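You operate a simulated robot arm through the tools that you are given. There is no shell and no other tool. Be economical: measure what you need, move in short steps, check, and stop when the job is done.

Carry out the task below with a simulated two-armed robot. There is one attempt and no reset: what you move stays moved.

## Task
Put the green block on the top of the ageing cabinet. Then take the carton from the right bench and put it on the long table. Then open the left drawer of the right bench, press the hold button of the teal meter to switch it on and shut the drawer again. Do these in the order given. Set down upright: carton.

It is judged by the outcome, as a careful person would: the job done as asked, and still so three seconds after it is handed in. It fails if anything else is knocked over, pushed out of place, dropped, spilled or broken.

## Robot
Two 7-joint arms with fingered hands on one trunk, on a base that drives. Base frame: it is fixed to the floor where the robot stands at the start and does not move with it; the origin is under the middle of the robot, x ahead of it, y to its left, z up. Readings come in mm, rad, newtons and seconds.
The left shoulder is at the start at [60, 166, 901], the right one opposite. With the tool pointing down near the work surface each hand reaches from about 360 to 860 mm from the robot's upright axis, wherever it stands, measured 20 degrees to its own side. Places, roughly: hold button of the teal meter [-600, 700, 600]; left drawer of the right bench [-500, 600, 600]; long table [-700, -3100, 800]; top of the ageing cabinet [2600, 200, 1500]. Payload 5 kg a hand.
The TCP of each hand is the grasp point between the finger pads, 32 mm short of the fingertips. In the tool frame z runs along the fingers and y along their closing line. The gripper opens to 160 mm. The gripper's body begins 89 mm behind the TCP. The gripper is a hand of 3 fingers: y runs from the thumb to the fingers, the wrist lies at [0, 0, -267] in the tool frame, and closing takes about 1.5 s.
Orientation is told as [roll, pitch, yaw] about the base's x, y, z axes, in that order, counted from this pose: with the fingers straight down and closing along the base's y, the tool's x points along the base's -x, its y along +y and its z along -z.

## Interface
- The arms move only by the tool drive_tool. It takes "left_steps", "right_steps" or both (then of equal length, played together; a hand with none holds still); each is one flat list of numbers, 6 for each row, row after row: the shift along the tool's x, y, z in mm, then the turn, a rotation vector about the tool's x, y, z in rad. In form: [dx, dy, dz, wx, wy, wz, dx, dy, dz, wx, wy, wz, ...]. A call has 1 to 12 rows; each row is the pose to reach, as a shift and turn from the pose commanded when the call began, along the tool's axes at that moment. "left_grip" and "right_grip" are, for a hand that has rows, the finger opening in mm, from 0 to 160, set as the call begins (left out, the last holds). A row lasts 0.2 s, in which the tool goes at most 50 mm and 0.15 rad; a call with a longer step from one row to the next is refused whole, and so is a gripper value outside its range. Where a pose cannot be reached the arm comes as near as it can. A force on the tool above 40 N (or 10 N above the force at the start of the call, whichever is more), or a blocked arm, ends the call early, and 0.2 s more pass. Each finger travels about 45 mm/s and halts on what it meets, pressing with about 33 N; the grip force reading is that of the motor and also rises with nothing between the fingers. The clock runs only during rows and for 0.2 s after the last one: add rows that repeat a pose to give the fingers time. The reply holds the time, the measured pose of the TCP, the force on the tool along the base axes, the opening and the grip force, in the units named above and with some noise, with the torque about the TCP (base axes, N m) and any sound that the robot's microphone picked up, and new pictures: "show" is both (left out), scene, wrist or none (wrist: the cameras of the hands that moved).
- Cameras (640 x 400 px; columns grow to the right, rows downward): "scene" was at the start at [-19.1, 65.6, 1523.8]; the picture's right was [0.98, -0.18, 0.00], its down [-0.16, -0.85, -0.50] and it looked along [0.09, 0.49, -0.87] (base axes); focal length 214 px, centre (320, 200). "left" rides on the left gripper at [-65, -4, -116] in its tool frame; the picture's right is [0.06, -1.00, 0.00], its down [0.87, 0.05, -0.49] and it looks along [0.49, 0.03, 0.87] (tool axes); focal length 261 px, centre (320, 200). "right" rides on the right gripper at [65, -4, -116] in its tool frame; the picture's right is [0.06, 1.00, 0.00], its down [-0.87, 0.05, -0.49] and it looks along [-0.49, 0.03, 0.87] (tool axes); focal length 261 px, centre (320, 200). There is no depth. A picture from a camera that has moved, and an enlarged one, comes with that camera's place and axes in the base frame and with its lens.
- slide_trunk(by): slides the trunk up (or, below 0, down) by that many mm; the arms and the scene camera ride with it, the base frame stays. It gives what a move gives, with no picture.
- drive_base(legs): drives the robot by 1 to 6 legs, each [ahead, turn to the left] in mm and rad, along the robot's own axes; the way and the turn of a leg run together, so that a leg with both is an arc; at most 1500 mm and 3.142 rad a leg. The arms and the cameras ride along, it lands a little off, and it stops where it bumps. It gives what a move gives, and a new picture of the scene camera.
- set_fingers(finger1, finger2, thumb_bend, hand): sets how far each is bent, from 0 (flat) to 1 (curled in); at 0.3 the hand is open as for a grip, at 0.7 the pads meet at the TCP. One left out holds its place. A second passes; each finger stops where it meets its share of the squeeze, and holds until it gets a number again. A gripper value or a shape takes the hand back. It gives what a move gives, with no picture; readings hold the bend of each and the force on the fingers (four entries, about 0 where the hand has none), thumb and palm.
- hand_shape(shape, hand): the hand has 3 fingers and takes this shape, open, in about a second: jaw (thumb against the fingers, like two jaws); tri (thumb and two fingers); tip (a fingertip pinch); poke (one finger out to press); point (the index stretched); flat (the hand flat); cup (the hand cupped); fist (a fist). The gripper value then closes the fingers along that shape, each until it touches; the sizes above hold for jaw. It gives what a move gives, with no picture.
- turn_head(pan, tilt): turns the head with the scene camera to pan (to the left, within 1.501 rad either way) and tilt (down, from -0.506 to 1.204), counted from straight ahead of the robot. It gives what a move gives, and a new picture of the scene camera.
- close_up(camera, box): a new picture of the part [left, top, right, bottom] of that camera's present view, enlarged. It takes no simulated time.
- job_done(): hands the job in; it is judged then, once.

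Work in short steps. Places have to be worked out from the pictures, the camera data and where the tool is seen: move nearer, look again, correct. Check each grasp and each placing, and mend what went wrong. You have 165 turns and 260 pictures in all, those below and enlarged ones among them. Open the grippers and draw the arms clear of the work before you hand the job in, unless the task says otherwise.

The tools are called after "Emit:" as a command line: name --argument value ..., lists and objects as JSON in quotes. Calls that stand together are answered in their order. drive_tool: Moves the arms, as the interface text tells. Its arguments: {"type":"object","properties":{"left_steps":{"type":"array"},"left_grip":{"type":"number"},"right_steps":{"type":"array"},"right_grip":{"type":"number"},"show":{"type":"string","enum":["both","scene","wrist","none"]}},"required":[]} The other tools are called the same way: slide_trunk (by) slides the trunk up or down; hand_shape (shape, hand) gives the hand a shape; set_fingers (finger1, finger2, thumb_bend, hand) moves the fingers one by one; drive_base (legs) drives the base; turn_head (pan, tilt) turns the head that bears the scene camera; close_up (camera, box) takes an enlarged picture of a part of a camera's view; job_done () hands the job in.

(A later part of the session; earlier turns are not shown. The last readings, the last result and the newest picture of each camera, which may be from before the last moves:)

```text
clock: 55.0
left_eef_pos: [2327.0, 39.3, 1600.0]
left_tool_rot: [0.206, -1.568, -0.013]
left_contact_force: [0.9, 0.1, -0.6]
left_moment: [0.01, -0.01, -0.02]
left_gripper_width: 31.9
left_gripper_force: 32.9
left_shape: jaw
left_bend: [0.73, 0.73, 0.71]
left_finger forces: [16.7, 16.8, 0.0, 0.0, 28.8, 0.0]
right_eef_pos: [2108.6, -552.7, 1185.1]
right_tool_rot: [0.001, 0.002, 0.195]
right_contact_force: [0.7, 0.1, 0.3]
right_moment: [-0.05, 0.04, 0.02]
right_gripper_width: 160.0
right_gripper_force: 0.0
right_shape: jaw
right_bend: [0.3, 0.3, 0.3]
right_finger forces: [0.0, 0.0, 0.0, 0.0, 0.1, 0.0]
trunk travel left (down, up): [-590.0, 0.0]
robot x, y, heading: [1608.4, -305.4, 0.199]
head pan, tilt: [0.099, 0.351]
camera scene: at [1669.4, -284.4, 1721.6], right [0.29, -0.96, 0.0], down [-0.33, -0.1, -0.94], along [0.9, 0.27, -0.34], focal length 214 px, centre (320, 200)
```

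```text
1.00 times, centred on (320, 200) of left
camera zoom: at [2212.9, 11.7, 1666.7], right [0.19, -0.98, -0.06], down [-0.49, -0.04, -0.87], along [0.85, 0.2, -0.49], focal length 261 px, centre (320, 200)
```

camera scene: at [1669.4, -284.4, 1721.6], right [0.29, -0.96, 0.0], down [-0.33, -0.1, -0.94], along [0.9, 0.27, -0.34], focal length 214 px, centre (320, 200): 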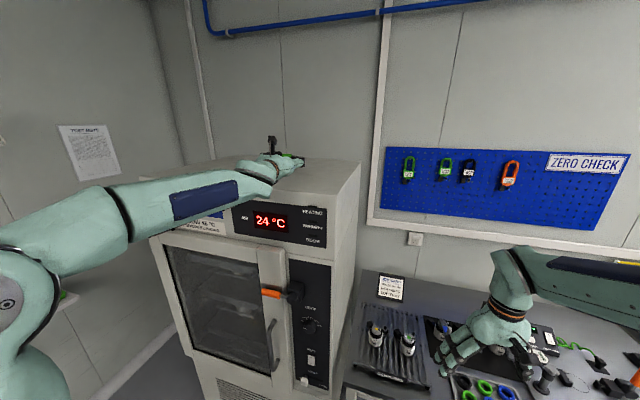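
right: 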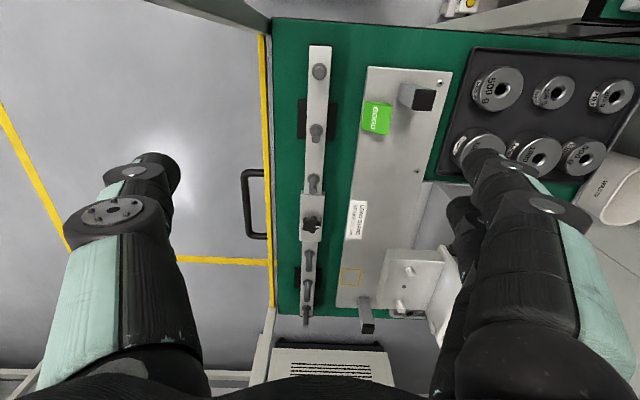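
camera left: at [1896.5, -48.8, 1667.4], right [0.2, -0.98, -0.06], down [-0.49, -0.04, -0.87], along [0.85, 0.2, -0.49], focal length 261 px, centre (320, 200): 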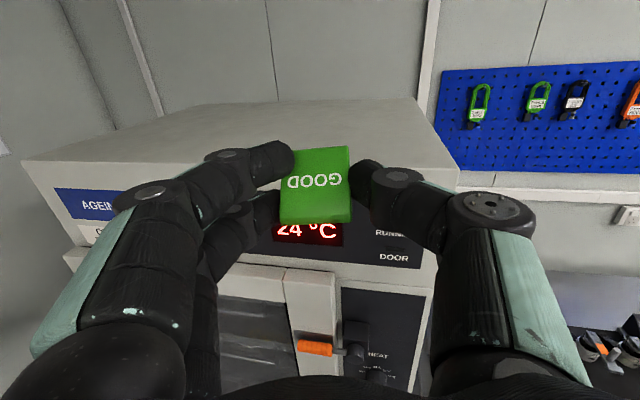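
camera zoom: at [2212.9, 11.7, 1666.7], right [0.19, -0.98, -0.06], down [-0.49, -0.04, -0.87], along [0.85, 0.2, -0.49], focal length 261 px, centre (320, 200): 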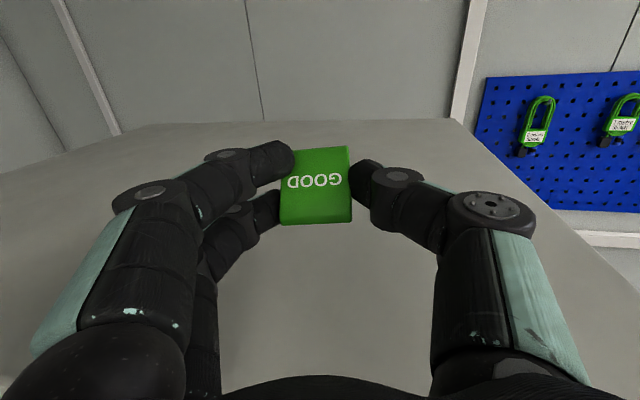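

The block is over the top and the palm begins right at the front edge. I pull back 25 mm, tip the nose slightly down for knuckle clearance, and lower to just above the surface.

Emit:
drive_tool --left_steps '[10, 0, -12, 0, 0.05, 0, 20, 0, -25, 0, 0.1, 0, 35, 0, -25, 0, 0.1, 0, 45, 0, -25, 0, 0.1, 0]' --show "wrist"

Emit:
close_up --camera "scene" --box '[220, 120, 348, 200]'

```text
clock: 56.0
left_eef_pos: [2301.9, 32.5, 1555.9]
left_tool_rot: [0.003, -1.47, 0.193]
left_contact_force: [-0.3, -0.3, -0.8]
left_moment: [0.0, 0.01, 0.01]
left_gripper_width: 31.7
left_gripper_force: 32.5
left_shape: jaw
left_bend: [0.73, 0.73, 0.71]
left_finger forces: [16.4, 16.9, 0.0, 0.0, 28.7, 0.0]
right_eef_pos: [2105.7, -552.8, 1186.5]
right_tool_rot: [-0.001, -0.001, 0.196]
right_contact_force: [-0.9, -0.3, -0.1]
right_moment: [-0.01, 0.01, 0.01]
right_gripper_width: 160.0
right_gripper_force: 0.1
right_shape: jaw
right_bend: [0.3, 0.3, 0.3]
right_finger forces: [0.0, 0.1, 0.1, 0.0, 0.0, 0.0]
trunk travel left (down, up): [-590.0, 0.0]
robot x, y, heading: [1608.1, -306.6, 0.192]
head pan, tilt: [0.099, 0.351]
camera left: at [2195.1, 6.9, 1633.9], right [0.19, -0.98, -0.06], down [-0.58, -0.06, -0.82], along [0.8, 0.19, -0.58], focal length 261 px, centre (320, 200)
```

left: 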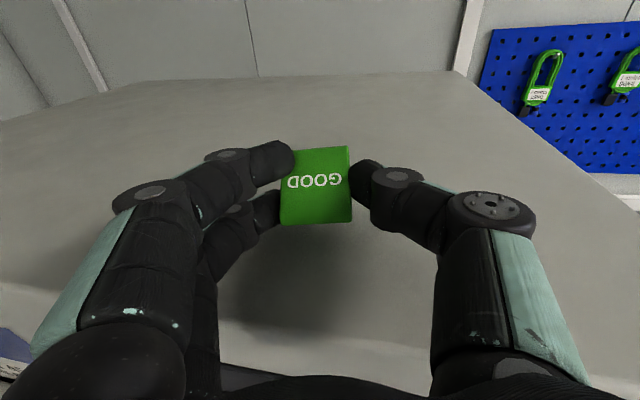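

```text
5.00 times, centred on (284, 160) of scene
camera zoom: at [1667.8, -284.7, 1721.7], right [0.29, -0.96, 0.0], down [-0.33, -0.1, -0.94], along [0.9, 0.27, -0.34], focal length 1072 px, centre (500, 400)
```

zoom: 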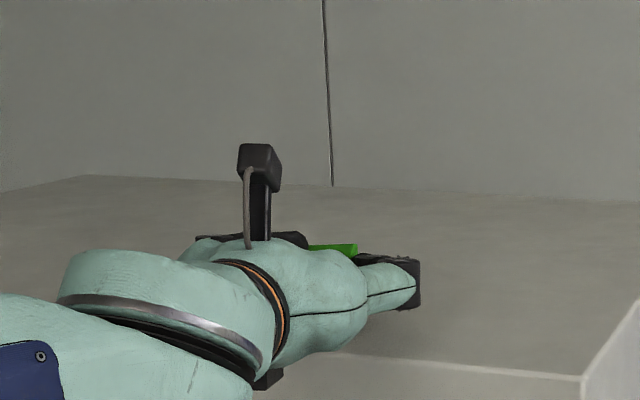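

I lower slowly until contact.

Emit:
drive_tool --left_steps '[4, 0, 0.4, 0, 0, 0, 6, 0, 0.6, 0, 0, 0, 8, 0, 0.8, 0, 0, 0, 10, 0, 1, 0, 0, 0, 11, 0, 1.1, 0, 0, 0, 12, 0, 1.2, 0, 0, 0, 13, 0, 1.3, 0, 0, 0, 14, 0, 1.4, 0, 0, 0]' --show "wrist"

```text
clock: 57.8
left_eef_pos: [2298.9, 32.6, 1543.8]
left_tool_rot: [0.016, -1.474, 0.178]
left_contact_force: [5.0, 1.8, 14.9]
left_moment: [0.56, -0.19, -0.14]
left_gripper_width: 31.6
left_gripper_force: 32.9
left_shape: jaw
left_bend: [0.73, 0.73, 0.71]
left_finger forces: [16.3, 31.1, 0.0, 0.1, 28.4, 0.1]
right_eef_pos: [2107.5, -552.2, 1186.4]
right_tool_rot: [-0.002, 0.0, 0.195]
right_contact_force: [0.2, 0.0, 0.1]
right_moment: [-0.01, -0.01, 0.03]
right_gripper_width: 159.8
right_gripper_force: 0.1
right_shape: jaw
right_bend: [0.3, 0.3, 0.3]
right_finger forces: [0.1, 0.1, 0.0, 0.0, 0.0, 0.1]
trunk travel left (down, up): [-590.0, 0.0]
robot x, y, heading: [1611.2, -303.2, 0.194]
head pan, tilt: [0.099, 0.351]
camera left: at [2193.0, 7.1, 1621.5], right [0.19, -0.98, -0.06], down [-0.57, -0.06, -0.82], along [0.8, 0.19, -0.57], focal length 261 px, centre (320, 200)
```

left: 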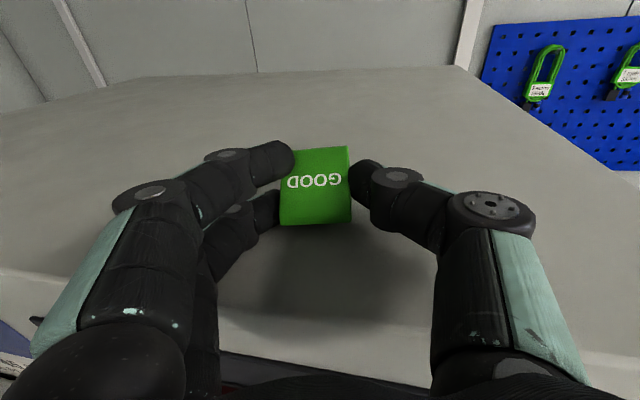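

The lower finger has touched the surface, so the block is only a few mm above it. I ease up 1 mm and open gently.

Emit:
drive_tool --left_steps '[-1.5, 0, 0, 0, 0, 0, -1.5, 0, 0, 0, 0, 0, -1.5, 0, 0, 0, 0, 0, -1.5, 0, 0, 0, 0, 0]' --left_grip 55 --show "wrist"

```text
clock: 58.8
left_eef_pos: [2300.8, 32.3, 1545.5]
left_tool_rot: [0.013, -1.47, 0.181]
left_contact_force: [9.6, -5.2, 16.1]
left_moment: [0.52, -0.28, -0.4]
left_gripper_width: 51.7
left_gripper_force: 0.0
left_shape: jaw
left_bend: [0.73, 0.74, 0.7]
left_finger forces: [0.0, 16.6, 0.0, 0.0, 0.0, 0.0]
right_eef_pos: [2107.6, -553.9, 1188.6]
right_tool_rot: [0.003, 0.0, 0.194]
right_contact_force: [-0.6, 0.2, -0.3]
right_moment: [-0.05, 0.02, -0.01]
right_gripper_width: 159.9
right_gripper_force: 0.0
right_shape: jaw
right_bend: [0.3, 0.3, 0.3]
right_finger forces: [0.1, 0.0, 0.0, 0.1, 0.0, 0.1]
trunk travel left (down, up): [-590.0, 0.0]
robot x, y, heading: [1611.2, -304.4, 0.196]
head pan, tilt: [0.099, 0.351]
camera left: at [2193.9, 5.8, 1621.7], right [0.19, -0.98, -0.06], down [-0.58, -0.06, -0.82], along [0.8, 0.19, -0.57], focal length 261 px, centre (320, 200)
```

left: 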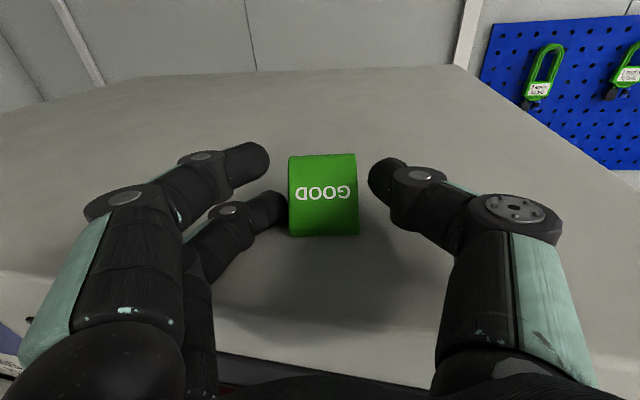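

The block is resting on the top. I open wider with a small lift, then draw straight back.

Emit:
drive_tool --left_steps '[-6, 0, 0, 0, 0, 0, -8, 0, 0, 0, 0, 0, -8, 0, 0, 0, 0, 0, -8, 0, 0, 0, 0, 0, -8, 0, -30, 0, 0, 0, -8, 0, -75, 0, 0, 0, -8, 0, -120, 0, 0, 0, -10, 0, -160, 0, 0, 0]' --left_grip 110 --show "wrist"

```text
clock: 60.6
left_eef_pos: [2143.8, 1.7, 1568.4]
left_tool_rot: [0.009, -1.472, 0.189]
left_contact_force: [-0.4, -0.1, 0.8]
left_moment: [0.01, -0.01, 0.03]
left_gripper_width: 109.8
left_gripper_force: 0.1
left_shape: jaw
left_bend: [0.68, 0.68, 0.65]
left_finger forces: [0.0, 0.0, 0.1, 0.0, 0.0, 0.0]
right_eef_pos: [2105.3, -552.8, 1184.7]
right_tool_rot: [0.0, -0.001, 0.195]
right_contact_force: [0.1, 0.5, -0.1]
right_moment: [0.03, -0.03, -0.01]
right_gripper_width: 160.0
right_gripper_force: 0.0
right_shape: jaw
right_bend: [0.3, 0.3, 0.3]
right_finger forces: [0.1, 0.0, 0.0, 0.1, 0.0, 0.1]
trunk travel left (down, up): [-590.0, 0.0]
robot x, y, heading: [1610.4, -306.4, 0.196]
head pan, tilt: [0.099, 0.351]
camera left: at [2037.7, -24.6, 1644.2], right [0.19, -0.98, -0.06], down [-0.58, -0.06, -0.82], along [0.8, 0.19, -0.57], focal length 261 px, centre (320, 200)
```

left: 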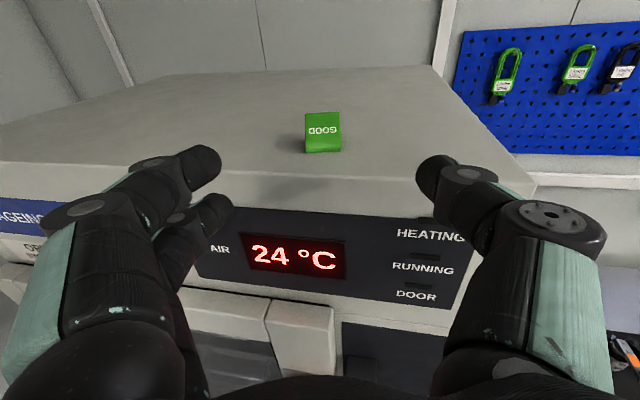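

The block stands on the cabinet top about 60 mm in from the edge. I back out the way I came and turn to face the right bench.

Emit:
drive_base --legs '[[-1500, 0], [-250, 0], [0, 1.37]]'

Emit:
turn_head --pan 0.1 --tilt 0.6

```text
clock: 72.8
left_eef_pos: [-284.5, -38.8, 1567.4]
left_tool_rot: [0.002, -1.468, 1.579]
left_contact_force: [0.7, -0.7, 0.6]
left_moment: [-0.05, -0.01, -0.02]
left_gripper_width: 109.8
left_gripper_force: 0.0
left_shape: jaw
left_bend: [0.68, 0.68, 0.65]
left_finger forces: [0.0, 0.0, 0.0, 0.1, 0.0, 0.0]
right_eef_pos: [252.8, -182.1, 1186.4]
right_tool_rot: [0.0, -0.001, 1.578]
right_contact_force: [-0.4, -0.2, -0.3]
right_moment: [-0.02, -0.02, -0.01]
right_gripper_width: 159.8
right_gripper_force: 0.0
right_shape: jaw
right_bend: [0.3, 0.3, 0.3]
right_finger forces: [0.0, 0.1, 0.0, 0.1, 0.1, 0.1]
trunk travel left (down, up): [-590.0, 0.0]
robot x, y, heading: [-83.2, -623.2, 1.575]
head pan, tilt: [0.099, 0.351]
camera scene: at [-94.2, -560.7, 1721.6], right [0.99, 0.11, 0.0], down [0.04, -0.34, -0.94], along [-0.1, 0.93, -0.34], focal length 214 px, centre (320, 200)
```

scene: 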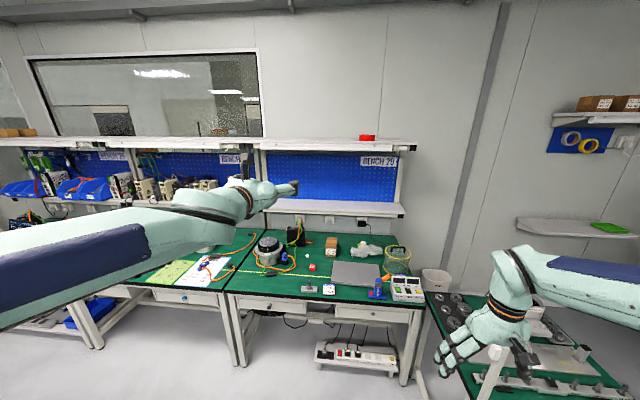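

```text
clock: 73.5
left_eef_pos: [-284.1, -39.0, 1566.7]
left_tool_rot: [0.005, -1.471, 1.574]
left_contact_force: [0.2, -0.6, 0.1]
left_moment: [0.03, -0.01, 0.01]
left_gripper_width: 110.0
left_gripper_force: 0.1
left_shape: jaw
left_bend: [0.68, 0.68, 0.65]
left_finger forces: [0.0, 0.0, 0.0, 0.0, 0.0, 0.0]
right_eef_pos: [253.5, -180.1, 1186.5]
right_tool_rot: [0.001, 0.001, 1.578]
right_contact_force: [0.9, -0.1, -0.2]
right_moment: [0.0, -0.01, 0.0]
right_gripper_width: 159.8
right_gripper_force: 0.0
right_shape: jaw
right_bend: [0.3, 0.3, 0.3]
right_finger forces: [0.0, 0.0, 0.0, 0.0, 0.0, 0.0]
trunk travel left (down, up): [-590.0, 0.0]
robot x, y, heading: [-82.1, -618.6, 1.576]
head pan, tilt: [0.099, 0.6]
camera scene: at [-93.4, -565.4, 1698.9], right [0.99, 0.11, 0.0], down [0.06, -0.56, -0.83], along [-0.09, 0.82, -0.56], focal length 214 px, centre (320, 200)
```

scene: 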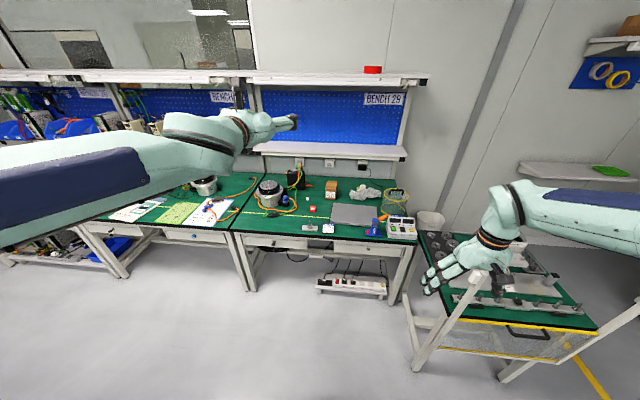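

Bench 29 is in view, with two drawers under it. I zoom in on the carton and the drawers.

Emit:
close_up --camera "scene" --box '[230, 140, 422, 260]'

Emit:
close_up --camera "scene" --box '[240, 165, 400, 265]'

```text
3.33 times, centred on (326, 200) of scene
camera zoom: at [-93.4, -565.4, 1698.9], right [0.99, 0.11, 0.0], down [0.06, -0.56, -0.83], along [-0.09, 0.82, -0.56], focal length 715 px, centre (300, 200)
```

zoom: 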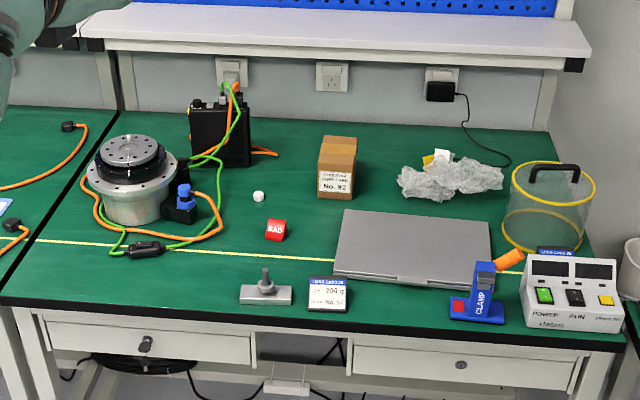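

```text
4.00 times, centred on (320, 215) of scene
camera zoom: at [-93.4, -565.4, 1698.9], right [0.99, 0.11, 0.0], down [0.06, -0.56, -0.83], along [-0.09, 0.82, -0.56], focal length 858 px, centre (320, 140)
```

zoom: 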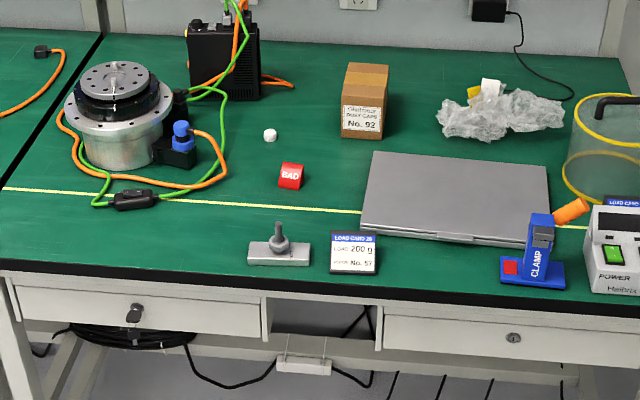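

The carton stands at about x=-164, front face y≈839, roughly 80 mm wide. The left drawer has a knob near [-512, 400, 650]. I turn the left tool to point down and lower it, then drive closer.

Emit:
drive_tool --left_steps '[42, 0, -2, 0, 0.147, 0, 84, 0, -4, 0, 0.294, 0, 126, 0, -6, 0, 0.441, 0, 168, 0, -8, 0, 0.588, 0, 210, 0, -10, 0, 0.735, 0, 252, 0, -12, 0, 0.882, 0, 294, 0, -14, 0, 1.029, 0, 336, 0, -16, 0, 1.176, 0, 378, 0, -18, 0, 1.323, 0, 420, 0, -20, 0, 1.47, 0]' --left_grip 150 --show "none"

Emit:
drive_base --legs '[[600, 0]]'

Emit:
turn_head --pan 0.1 --tilt 0.75

```text
clock: 75.7
left_eef_pos: [-287.8, -101.6, 1149.0]
left_tool_rot: [-0.002, 0.002, 1.581]
left_contact_force: [-0.6, 0.4, -0.2]
left_moment: [-0.05, -0.07, 0.02]
left_gripper_width: 150.1
left_gripper_force: 0.0
left_shape: jaw
left_bend: [0.42, 0.42, 0.39]
left_finger forces: [0.0, 0.1, 0.0, 0.0, 0.0, 0.1]
right_eef_pos: [248.8, -178.6, 1186.5]
right_tool_rot: [-0.001, 0.002, 1.58]
right_contact_force: [-0.7, 0.4, -0.6]
right_moment: [-0.05, -0.13, 0.0]
right_gripper_width: 159.8
right_gripper_force: 0.0
right_shape: jaw
right_bend: [0.3, 0.3, 0.3]
right_finger forces: [0.1, 0.0, 0.0, 0.0, 0.0, 0.0]
trunk travel left (down, up): [-590.0, 0.0]
robot x, y, heading: [-81.1, -621.3, 1.579]
head pan, tilt: [0.099, 0.6]
```

```text
clock: 79.0
left_eef_pos: [-284.4, 485.5, 1149.2]
left_tool_rot: [0.0, 0.001, 1.572]
left_contact_force: [-0.3, -0.3, 0.2]
left_moment: [-0.02, -0.02, 0.03]
left_gripper_width: 150.2
left_gripper_force: 0.0
left_shape: jaw
left_bend: [0.42, 0.42, 0.39]
left_finger forces: [0.1, 0.0, 0.0, 0.0, 0.0, 0.1]
right_eef_pos: [253.7, 403.0, 1185.3]
right_tool_rot: [0.001, 0.001, 1.575]
right_contact_force: [-1.1, 0.3, -0.5]
right_moment: [-0.02, 0.0, -0.01]
right_gripper_width: 159.9
right_gripper_force: 0.1
right_shape: jaw
right_bend: [0.3, 0.3, 0.3]
right_finger forces: [0.0, 0.0, 0.0, 0.0, 0.0, 0.1]
trunk travel left (down, up): [-590.0, 0.0]
robot x, y, heading: [-80.1, -36.0, 1.567]
head pan, tilt: [0.099, 0.6]
camera scene: at [-95.8, 21.3, 1698.8], right [0.99, 0.1, 0.0], down [0.06, -0.56, -0.82], along [-0.08, 0.82, -0.57], focal length 214 px, centre (320, 200)
```

scene: 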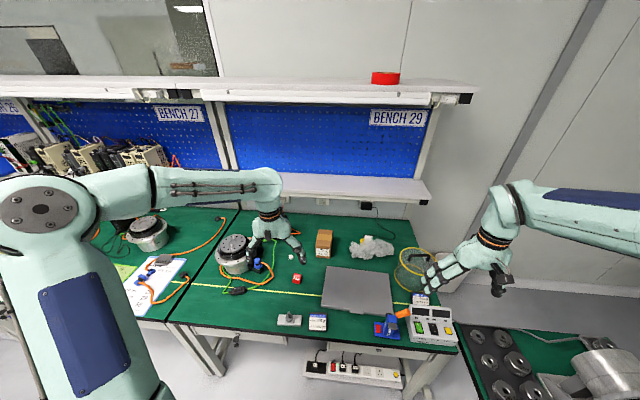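

```text
clock: 79.8
left_eef_pos: [-285.0, 483.5, 1150.8]
left_tool_rot: [0.002, 0.001, 1.573]
left_contact_force: [-0.9, 0.6, 0.3]
left_moment: [0.03, -0.02, 0.0]
left_gripper_width: 150.1
left_gripper_force: 0.1
left_shape: jaw
left_bend: [0.42, 0.42, 0.39]
left_finger forces: [0.0, 0.0, 0.1, 0.1, 0.0, 0.0]
right_eef_pos: [252.6, 402.5, 1185.9]
right_tool_rot: [0.0, -0.001, 1.57]
right_contact_force: [1.0, 0.0, -1.0]
right_moment: [-0.02, 0.01, 0.0]
right_gripper_width: 159.9
right_gripper_force: 0.0
right_shape: jaw
right_bend: [0.3, 0.3, 0.3]
right_finger forces: [0.0, 0.0, 0.0, 0.1, 0.0, 0.0]
trunk travel left (down, up): [-590.0, 0.0]
robot x, y, heading: [-82.4, -38.4, 1.574]
head pan, tilt: [0.099, 0.75]
camera scene: at [-95.2, 14.7, 1686.0], right [0.99, 0.1, 0.0], down [0.07, -0.68, -0.73], along [-0.07, 0.73, -0.68], focal length 214 px, centre (320, 200)
```

scene: 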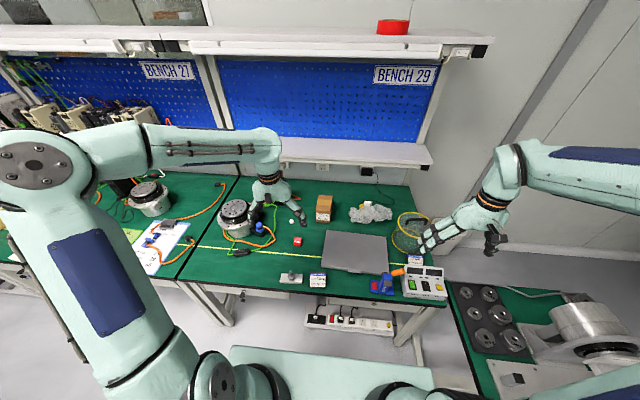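

I zoom on the carton to pin its place and size.

Emit:
close_up --camera "scene" --box '[276, 180, 372, 240]'

Emit:
slide_trunk --by -120

Emit:
close_up --camera "left" --box '[0, 0, 640, 400]'

```text
6.67 times, centred on (324, 210) of scene
camera zoom: at [-95.2, 14.7, 1686.0], right [0.99, 0.1, 0.0], down [0.07, -0.68, -0.73], along [-0.07, 0.73, -0.68], focal length 1430 px, centre (293, 133)
```

zoom: 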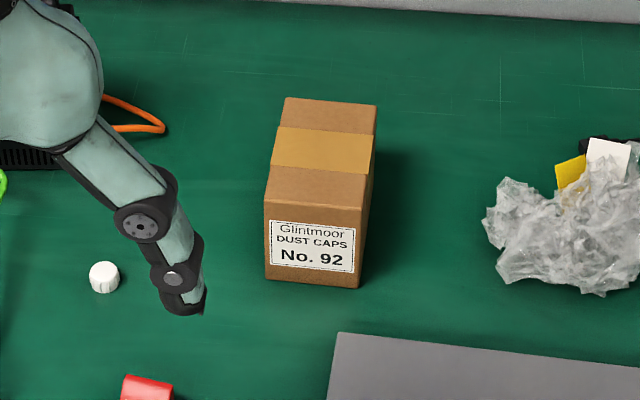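

```text
clock: 81.2
left_eef_pos: [-285.3, 485.4, 1030.6]
left_tool_rot: [0.002, -0.001, 1.572]
left_contact_force: [-0.2, -0.1, 0.0]
left_moment: [0.0, -0.01, 0.02]
left_gripper_width: 149.9
left_gripper_force: 0.0
left_shape: jaw
left_bend: [0.42, 0.42, 0.39]
left_finger forces: [0.1, 0.1, 0.1, 0.0, 0.1, 0.1]
right_eef_pos: [251.9, 402.4, 1065.7]
right_tool_rot: [0.0, 0.001, 1.573]
right_contact_force: [-0.6, -0.2, -0.4]
right_moment: [0.0, 0.0, -0.01]
right_gripper_width: 160.0
right_gripper_force: 0.0
right_shape: jaw
right_bend: [0.3, 0.3, 0.3]
right_finger forces: [0.0, 0.1, 0.0, 0.1, 0.1, 0.1]
trunk travel left (down, up): [-470.0, 120.0]
robot x, y, heading: [-86.6, -38.7, 1.574]
head pan, tilt: [0.099, 0.75]
```

```text
1.00 times, centred on (320, 200) of left
camera zoom: at [-281.3, 548.9, 1146.7], right [1.0, -0.06, 0.0], down [-0.05, -0.87, 0.49], along [-0.03, -0.49, -0.87], focal length 261 px, centre (320, 200)
```

zoom: 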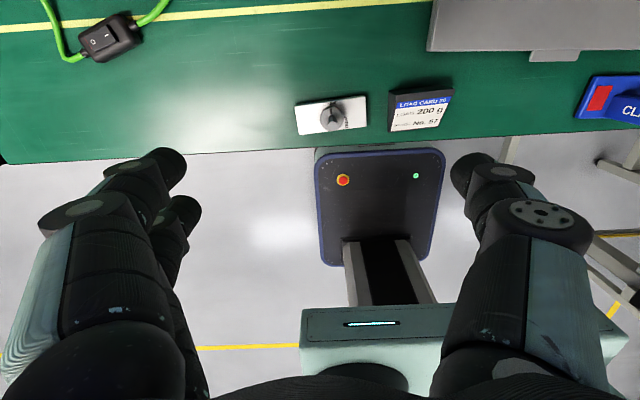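

The carton is 80 × 125 × 100 mm, centred at [-154, 894, 800], with a shelf edge overhead at y≈897, z≈1098. I'll grasp it with the tool tilted 45° forward, so I move to a pre-grasp in front of and above it.

Emit:
drive_tool --left_steps '[-38, -16, 17, 0, -0.098, 0, -76, -33, 34, 0, -0.196, 0, -114, -49, 51, 0, -0.294, 0, -152, -65, 68, 0, -0.393, 0, -190, -82, 86, 0, -0.49, 0, -228, -98, 103, 0, -0.589, 0, -265, -114, 120, 0, -0.687, 0, -303, -130, 137, 0, -0.785, 0]' --left_grip 140 --show "both"

```text
clock: 83.0
left_eef_pos: [-153.8, 789.8, 894.4]
left_tool_rot: [0.002, -0.786, 1.573]
left_contact_force: [-0.4, 0.6, 0.6]
left_moment: [0.01, 0.01, 0.0]
left_gripper_width: 140.4
left_gripper_force: 0.0
left_shape: jaw
left_bend: [0.51, 0.51, 0.47]
left_finger forces: [0.0, 0.0, 0.0, 0.0, 0.1, 0.0]
right_eef_pos: [253.2, 404.0, 1066.1]
right_tool_rot: [0.0, 0.0, 1.571]
right_contact_force: [-0.3, -0.3, 0.0]
right_moment: [0.03, 0.03, 0.01]
right_gripper_width: 160.0
right_gripper_force: 0.1
right_shape: jaw
right_bend: [0.3, 0.3, 0.3]
right_finger forces: [0.1, 0.1, 0.1, 0.0, 0.0, 0.1]
trunk travel left (down, up): [-470.0, 120.0]
robot x, y, heading: [-84.7, -37.7, 1.574]
head pan, tilt: [0.099, 0.75]
camera scene: at [-94.4, 15.6, 1566.0], right [0.99, 0.1, 0.0], down [0.07, -0.68, -0.73], along [-0.07, 0.73, -0.68], focal length 214 px, centre (320, 200)
camera left: at [-150.5, 753.7, 1022.9], right [1.0, -0.04, -0.04], down [-0.05, -0.96, -0.27], along [-0.03, 0.27, -0.96], focal length 261 px, centre (320, 200)
```

scene: 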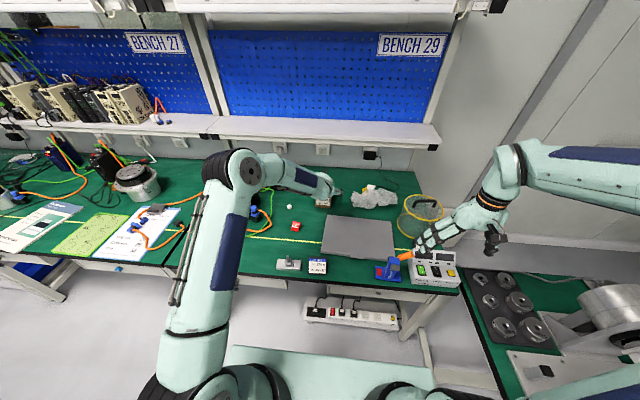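
left: 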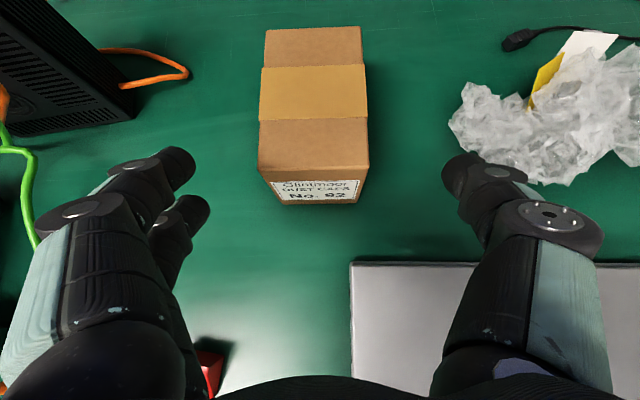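

The carton lies straight ahead between the fingers. I narrow to 118 mm and slide in along the tool axis.

Emit:
drive_tool --left_steps '[0, 3, 0, 0, 0, 0, 0, 3, 30, 0, 0, 0, 0, 3, 60, 0, 0, 0, 0, 3, 90, 0, 0, 0, 0, 3, 110, 0, 0, 0, 0, 3, 123, 0, 0, 0]' --left_grip 118 --show "wrist"

```text
clock: 84.5
left_eef_pos: [-159.2, 875.8, 806.3]
left_tool_rot: [0.0, -0.785, 1.572]
left_contact_force: [-0.2, -0.1, 0.5]
left_moment: [0.01, -0.03, 0.02]
left_gripper_width: 118.3
left_gripper_force: 0.1
left_shape: jaw
left_bend: [0.64, 0.64, 0.61]
left_finger forces: [0.1, 0.0, 0.0, 0.0, 0.1, 0.0]
right_eef_pos: [252.6, 401.7, 1065.8]
right_tool_rot: [0.0, 0.001, 1.572]
right_contact_force: [-0.2, 0.1, 0.1]
right_moment: [0.0, -0.03, -0.01]
right_gripper_width: 159.7
right_gripper_force: 0.0
right_shape: jaw
right_bend: [0.3, 0.3, 0.3]
right_finger forces: [0.0, 0.0, 0.1, 0.0, 0.1, 0.1]
trunk travel left (down, up): [-470.0, 120.0]
robot x, y, heading: [-85.4, -36.9, 1.569]
head pan, tilt: [0.099, 0.75]
camera left: at [-154.7, 839.1, 935.0], right [1.0, -0.04, -0.04], down [-0.05, -0.96, -0.27], along [-0.03, 0.27, -0.96], focal length 261 px, centre (320, 200)
```

left: 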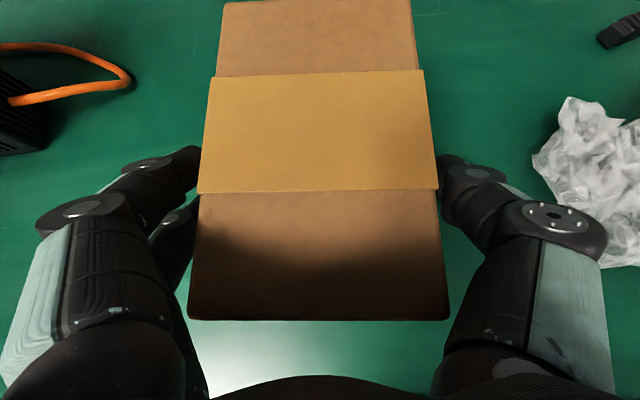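

The carton is between the fingers, so I close.

Emit:
drive_tool --left_steps '[0, 0, 0, 0, 0, 0, 0, 0, 0, 0, 0, 0, 0, 0, 0, 0, 0, 0, 0, 0, 0, 0, 0, 0, 0, 0, 0, 0, 0, 0, 0, 0, 0, 0, 0, 0]' --left_grip 55 --show "wrist"

```text
clock: 85.8
left_eef_pos: [-157.9, 876.4, 806.8]
left_tool_rot: [0.0, -0.786, 1.572]
left_contact_force: [0.3, 1.2, -0.4]
left_moment: [0.0, 0.08, -0.03]
left_gripper_width: 75.3
left_gripper_force: 33.1
left_shape: jaw
left_bend: [0.73, 0.73, 0.7]
left_finger forces: [14.9, 14.9, 0.1, 0.0, 30.0, 0.1]
right_eef_pos: [252.9, 403.7, 1066.3]
right_tool_rot: [0.001, 0.0, 1.571]
right_contact_force: [0.4, 0.4, 0.1]
right_moment: [-0.03, -0.01, 0.02]
right_gripper_width: 159.7
right_gripper_force: 0.2
right_shape: jaw
right_bend: [0.3, 0.3, 0.3]
right_finger forces: [0.0, 0.1, 0.0, 0.0, 0.0, 0.0]
trunk travel left (down, up): [-470.0, 120.0]
robot x, y, heading: [-82.9, -38.1, 1.575]
head pan, tilt: [0.099, 0.75]
camera left: at [-154.6, 838.9, 935.5], right [1.0, -0.04, -0.04], down [-0.05, -0.96, -0.27], along [-0.03, 0.27, -0.96], focal length 261 px, centre (320, 200)
```

left: 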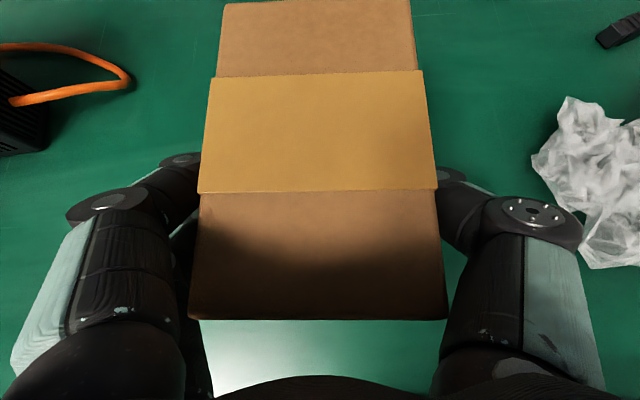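

The grip is even (15/15/30 N). I lift, then draw the carton back over the bench front.

Emit:
drive_tool --left_steps '[-14, 0, -14, 0, 0, 0, -42, 0, -42, 0, 0, 0, -28, 0, -85, 0, 0, 0, -7, 0, -127, 0, 0, 0, 14, 0, -170, 0, 0, 0, 35, 0, -212, 0, 0, 0, 57, 0, -255, 0, 0, 0, 81, 0, -293, 0, 0, 0, 106, 0, -332, 0, 0, 0]' --show "both"

```text
clock: 87.8
left_eef_pos: [-160.7, 564.3, 966.1]
left_tool_rot: [0.001, -0.786, 1.574]
left_contact_force: [-0.4, 0.4, -2.8]
left_moment: [-0.04, 0.0, 0.0]
left_gripper_width: 75.0
left_gripper_force: 32.5
left_shape: jaw
left_bend: [0.73, 0.73, 0.7]
left_finger forces: [15.0, 15.0, 0.0, 0.0, 29.9, 0.0]
right_eef_pos: [252.9, 401.5, 1067.4]
right_tool_rot: [0.0, -0.002, 1.571]
right_contact_force: [0.4, -0.3, 0.2]
right_moment: [0.0, 0.0, 0.04]
right_gripper_width: 159.8
right_gripper_force: 0.0
right_shape: jaw
right_bend: [0.3, 0.3, 0.3]
right_finger forces: [0.0, 0.1, 0.0, 0.0, 0.0, 0.0]
trunk travel left (down, up): [-470.0, 120.0]
robot x, y, heading: [-86.0, -37.1, 1.572]
head pan, tilt: [0.099, 0.75]
camera scene: at [-95.2, 14.0, 1566.0], right [0.99, 0.1, 0.0], down [0.07, -0.68, -0.73], along [-0.07, 0.73, -0.68], focal length 214 px, centre (320, 200)
camera left: at [-155.5, 528.6, 1094.0], right [1.0, -0.04, -0.04], down [-0.05, -0.96, -0.27], along [-0.03, 0.27, -0.96], focal length 261 px, centre (320, 200)
```

scene: 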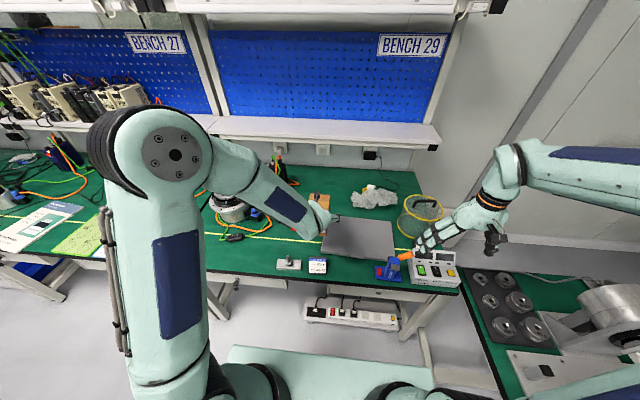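
left: 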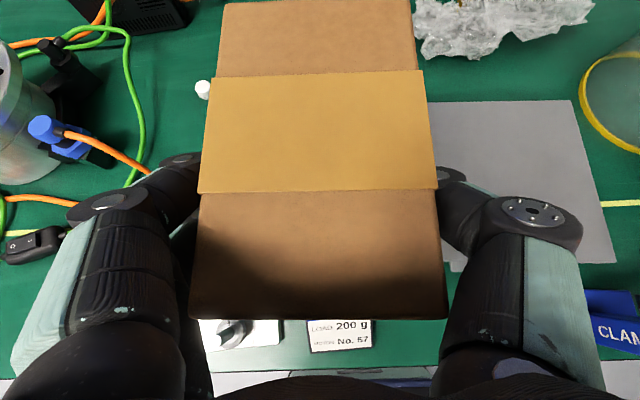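

The carton is clear. I back off, turn around to face the long table, and look.

Emit:
drive_base --legs '[[-700, 0], [0, 2.9]]'

Emit:
turn_head --pan 0.0 --tilt 0.45

```text
clock: 98.4
left_eef_pos: [-194.7, -1342.9, 966.2]
left_tool_rot: [-0.001, -0.786, -1.875]
left_contact_force: [-0.1, 0.5, -3.1]
left_moment: [0.03, -0.04, 0.01]
left_gripper_width: 75.3
left_gripper_force: 32.9
left_shape: jaw
left_bend: [0.73, 0.73, 0.7]
left_finger forces: [15.0, 14.9, 0.0, 0.0, 29.9, 0.0]
right_eef_pos: [-538.4, -1060.7, 1066.2]
right_tool_rot: [0.001, 0.0, -1.877]
right_contact_force: [0.0, 0.4, -0.4]
right_moment: [0.01, 0.03, 0.02]
right_gripper_width: 160.0
right_gripper_force: 0.2
right_shape: jaw
right_bend: [0.3, 0.3, 0.3]
right_finger forces: [0.0, 0.0, 0.0, 0.0, 0.0, 0.0]
trunk travel left (down, up): [-470.0, 120.0]
robot x, y, heading: [-80.9, -746.0, -1.877]
head pan, tilt: [0.099, 0.75]
camera scene: at [-92.1, -797.8, 1566.0], right [-0.98, 0.21, 0.0], down [0.14, 0.67, -0.73], along [-0.15, -0.72, -0.68], focal length 214 px, centre (320, 200)
```

scene: 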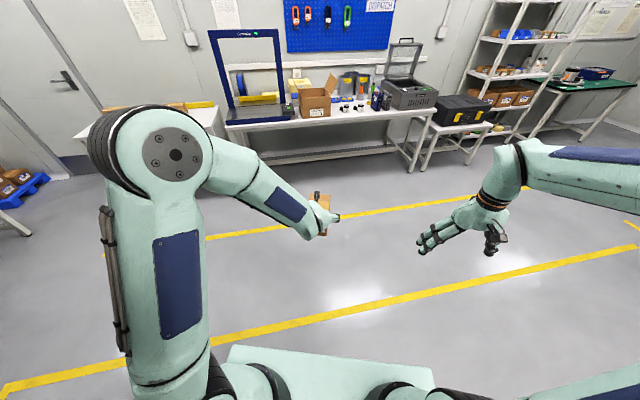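

```text
clock: 99.2
left_eef_pos: [-195.0, -1342.2, 963.9]
left_tool_rot: [-0.001, -0.785, -1.876]
left_contact_force: [0.3, -0.6, -2.6]
left_moment: [0.05, 0.02, -0.01]
left_gripper_width: 75.1
left_gripper_force: 33.1
left_shape: jaw
left_bend: [0.73, 0.73, 0.7]
left_finger forces: [15.0, 14.9, 0.0, 0.0, 30.0, 0.1]
right_eef_pos: [-538.0, -1061.9, 1067.4]
right_tool_rot: [0.002, 0.001, -1.878]
right_contact_force: [0.5, 0.5, -0.3]
right_moment: [-0.02, -0.02, -0.01]
right_gripper_width: 159.8
right_gripper_force: 0.1
right_shape: jaw
right_bend: [0.3, 0.3, 0.3]
right_finger forces: [0.1, 0.1, 0.1, 0.0, 0.0, 0.1]
trunk travel left (down, up): [-470.0, 120.0]
robot x, y, heading: [-78.1, -743.2, -1.877]
head pan, tilt: [0.0, 0.45]
camera scene: at [-102.9, -804.3, 1592.3], right [-0.95, 0.3, 0.0], down [0.13, 0.42, -0.9], along [-0.27, -0.86, -0.44], focal length 214 px, centre (320, 200)
```

scene: 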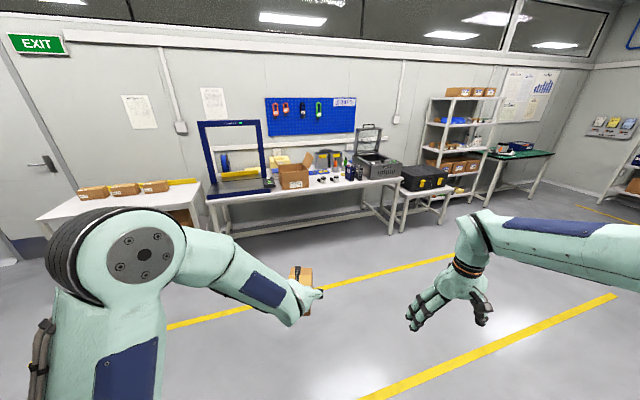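

The long table holds a blue frame, an open box, tools and a grey case. I zoom to find a free spot.

Emit:
close_up --camera "scene" --box '[196, 110, 420, 250]'

```text
2.86 times, centred on (308, 180) of scene
camera zoom: at [-102.9, -804.3, 1592.3], right [-0.95, 0.3, 0.0], down [0.13, 0.42, -0.9], along [-0.27, -0.86, -0.44], focal length 613 px, centre (354, 257)
```

zoom: 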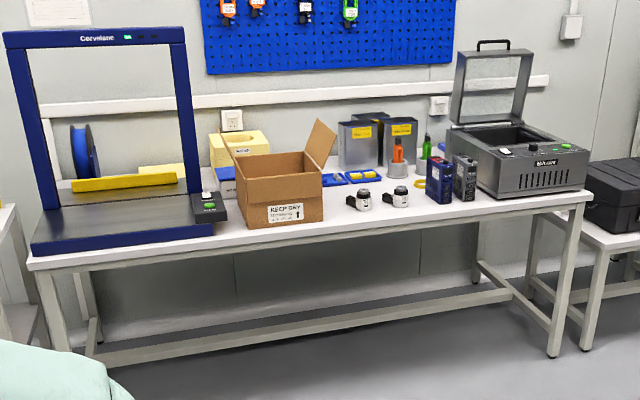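

There may be a gap between the open box and the first white cup, at x≈-660. I drive nearer to measure it.

Emit:
drive_base --legs '[[0, -0.235], [1300, 0], [0, 0.54]]'

Emit:
turn_head --pan 0.0 --tilt 0.75

```text
clock: 107.9
left_eef_pos: [-600.4, -2437.2, 964.7]
left_tool_rot: [-0.001, -0.785, -1.515]
left_contact_force: [0.0, -1.1, -3.2]
left_moment: [0.07, 0.01, -0.01]
left_gripper_width: 75.0
left_gripper_force: 32.7
left_shape: jaw
left_bend: [0.73, 0.73, 0.7]
left_finger forces: [15.1, 15.0, 0.0, 0.0, 30.1, 0.1]
right_eef_pos: [-1020.6, -2295.8, 1065.7]
right_tool_rot: [-0.001, 0.001, -1.517]
right_contact_force: [0.9, -0.9, 0.6]
right_moment: [0.0, -0.01, 0.01]
right_gripper_width: 159.8
right_gripper_force: 0.0
right_shape: jaw
right_bend: [0.3, 0.3, 0.3]
right_finger forces: [0.1, 0.0, 0.0, 0.0, 0.0, 0.0]
trunk travel left (down, up): [-470.0, 120.0]
robot x, y, heading: [-702.2, -1841.1, -1.517]
head pan, tilt: [0.0, 0.45]
camera scene: at [-704.7, -1901.0, 1592.4], right [-1.0, -0.06, 0.0], down [-0.02, 0.43, -0.9], along [0.05, -0.9, -0.44], focal length 214 px, centre (320, 200)
```

scene: 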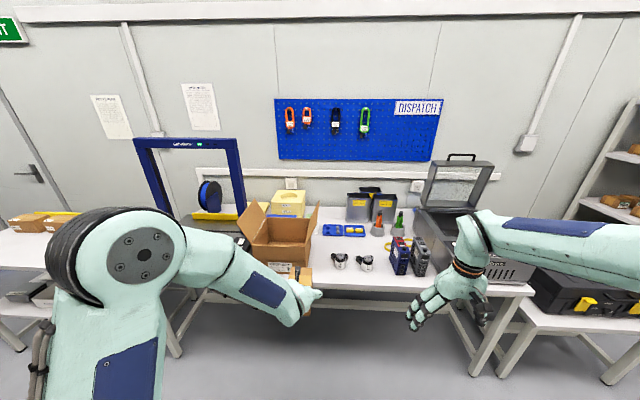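

```text
clock: 108.7
left_eef_pos: [-600.7, -2437.7, 964.2]
left_tool_rot: [-0.001, -0.785, -1.516]
left_contact_force: [-0.4, 0.4, -3.2]
left_moment: [0.05, 0.01, -0.05]
left_gripper_width: 75.1
left_gripper_force: 33.1
left_shape: jaw
left_bend: [0.73, 0.73, 0.7]
left_finger forces: [14.9, 15.1, 0.0, 0.1, 30.0, 0.0]
right_eef_pos: [-1020.8, -2296.1, 1066.4]
right_tool_rot: [0.001, 0.002, -1.516]
right_contact_force: [1.0, 0.5, 0.8]
right_moment: [0.0, 0.02, 0.0]
right_gripper_width: 159.8
right_gripper_force: 0.0
right_shape: jaw
right_bend: [0.3, 0.3, 0.3]
right_finger forces: [0.0, 0.0, 0.0, 0.1, 0.1, 0.0]
trunk travel left (down, up): [-470.0, 120.0]
robot x, y, heading: [-707.5, -1836.0, -1.51]
head pan, tilt: [0.0, 0.75]
camera scene: at [-705.7, -1891.9, 1566.0], right [-1.0, -0.06, 0.0], down [-0.04, 0.68, -0.73], along [0.04, -0.73, -0.68], focal length 214 px, centre (320, 200)
```

scene: 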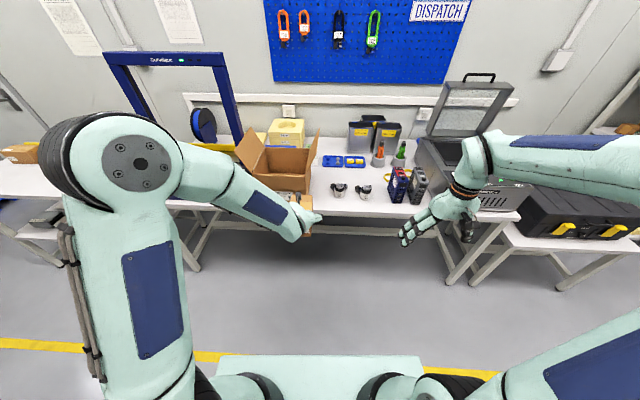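

Emit:
close_up --camera "scene" --box '[240, 110, 448, 240]'

```text
3.08 times, centred on (344, 175) of scene
camera zoom: at [-705.7, -1891.9, 1566.0], right [-1.0, -0.06, 0.0], down [-0.04, 0.68, -0.73], along [0.04, -0.73, -0.68], focal length 660 px, centre (246, 277)
```

zoom: 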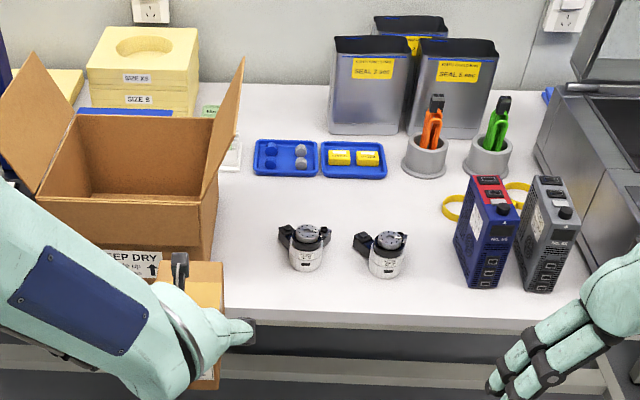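

There's a clear patch behind the white cups, around x≈-765, y≈-2945, in front of the blue trays. I move the carton right and up so it clears the open box, then drive ahead.

Emit:
drive_tool --left_steps '[-12, -34, -12, 0, 0, 0, -24, -68, -24, 0, 0, 0, -36, -102, -36, 0, 0, 0, -48, -136, -48, 0, 0, 0, -60, -168, -60, 0, 0, 0]' --show "none"

Emit:
drive_base --legs '[[260, 0]]'

Emit:
close_up --camera "scene" --box '[200, 90, 456, 250]'

Emit:
close_up --camera "left" --box '[0, 0, 640, 400]'

```text
clock: 109.9
left_eef_pos: [-771.2, -2447.0, 1048.2]
left_tool_rot: [0.002, -0.785, -1.514]
left_contact_force: [0.8, -0.7, -3.2]
left_moment: [0.04, 0.0, -0.02]
left_gripper_width: 75.1
left_gripper_force: 32.6
left_shape: jaw
left_bend: [0.73, 0.73, 0.7]
left_finger forces: [15.3, 15.1, 0.1, 0.0, 30.4, 0.0]
right_eef_pos: [-1021.9, -2295.8, 1066.3]
right_tool_rot: [0.002, -0.001, -1.517]
right_contact_force: [0.7, -0.8, -0.5]
right_moment: [0.04, -0.01, -0.01]
right_gripper_width: 159.7
right_gripper_force: 0.2
right_shape: jaw
right_bend: [0.3, 0.3, 0.3]
right_finger forces: [0.1, 0.0, 0.1, 0.1, 0.1, 0.0]
trunk travel left (down, up): [-470.0, 120.0]
robot x, y, heading: [-707.1, -1839.3, -1.509]
head pan, tilt: [0.0, 0.75]
```

```text
clock: 111.7
left_eef_pos: [-757.4, -2698.9, 1049.5]
left_tool_rot: [0.001, -0.783, -1.515]
left_contact_force: [0.1, -0.7, -3.5]
left_moment: [0.08, 0.01, 0.01]
left_gripper_width: 75.3
left_gripper_force: 33.1
left_shape: jaw
left_bend: [0.73, 0.73, 0.7]
left_finger forces: [15.2, 15.2, 0.0, 0.1, 30.4, 0.0]
right_eef_pos: [-1007.6, -2547.8, 1065.7]
right_tool_rot: [0.0, 0.003, -1.519]
right_contact_force: [0.0, 0.4, -1.0]
right_moment: [0.01, 0.02, 0.0]
right_gripper_width: 159.9
right_gripper_force: 0.0
right_shape: jaw
right_bend: [0.3, 0.3, 0.3]
right_finger forces: [0.0, 0.0, 0.0, 0.1, 0.0, 0.0]
trunk travel left (down, up): [-470.0, 120.0]
robot x, y, heading: [-691.5, -2088.9, -1.513]
head pan, tilt: [0.0, 0.75]
camera scene: at [-692.4, -2144.2, 1565.9], right [-1.0, -0.05, 0.0], down [-0.04, 0.68, -0.73], along [0.04, -0.73, -0.68], focal length 214 px, centre (320, 200)
```

scene: 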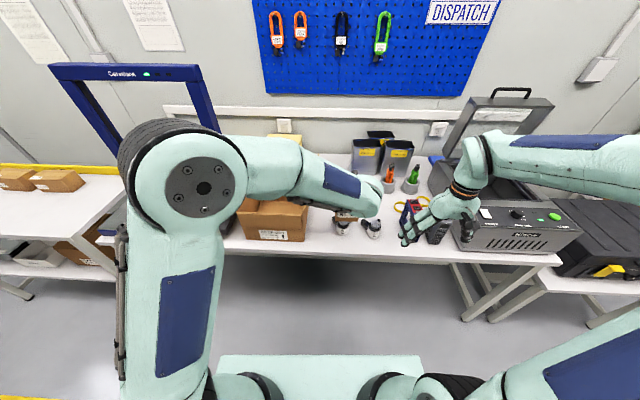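

```text
2.50 times, centred on (328, 170) of scene
camera zoom: at [-692.4, -2144.2, 1565.9], right [-1.0, -0.05, 0.0], down [-0.04, 0.68, -0.73], along [0.04, -0.73, -0.68], focal length 536 px, centre (300, 275)
```

zoom: 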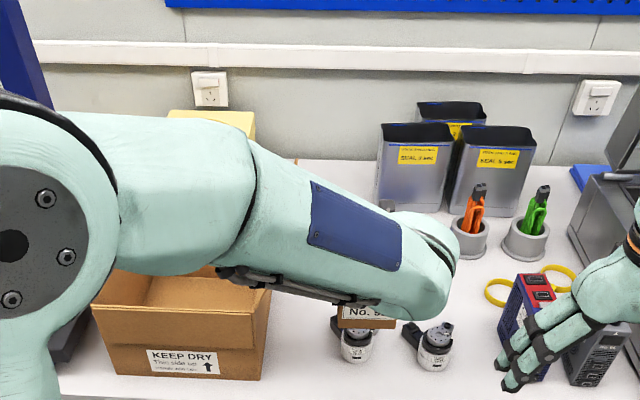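

```text
1.00 times, centred on (320, 200) of left
camera zoom: at [-763.7, -2664.6, 1176.8], right [-1.0, -0.01, -0.04], down [0.0, 0.96, -0.27], along [0.05, -0.27, -0.96], focal length 261 px, centre (320, 200)
```

zoom: 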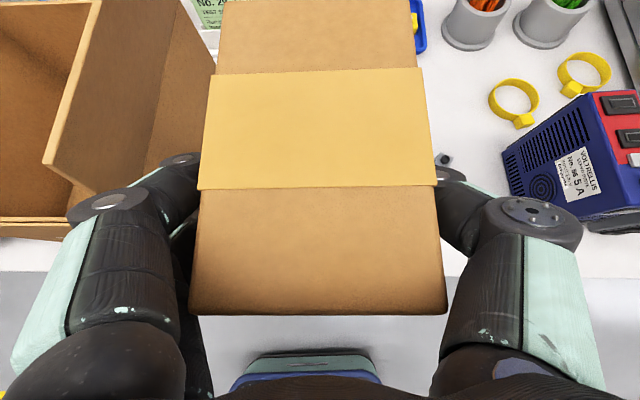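

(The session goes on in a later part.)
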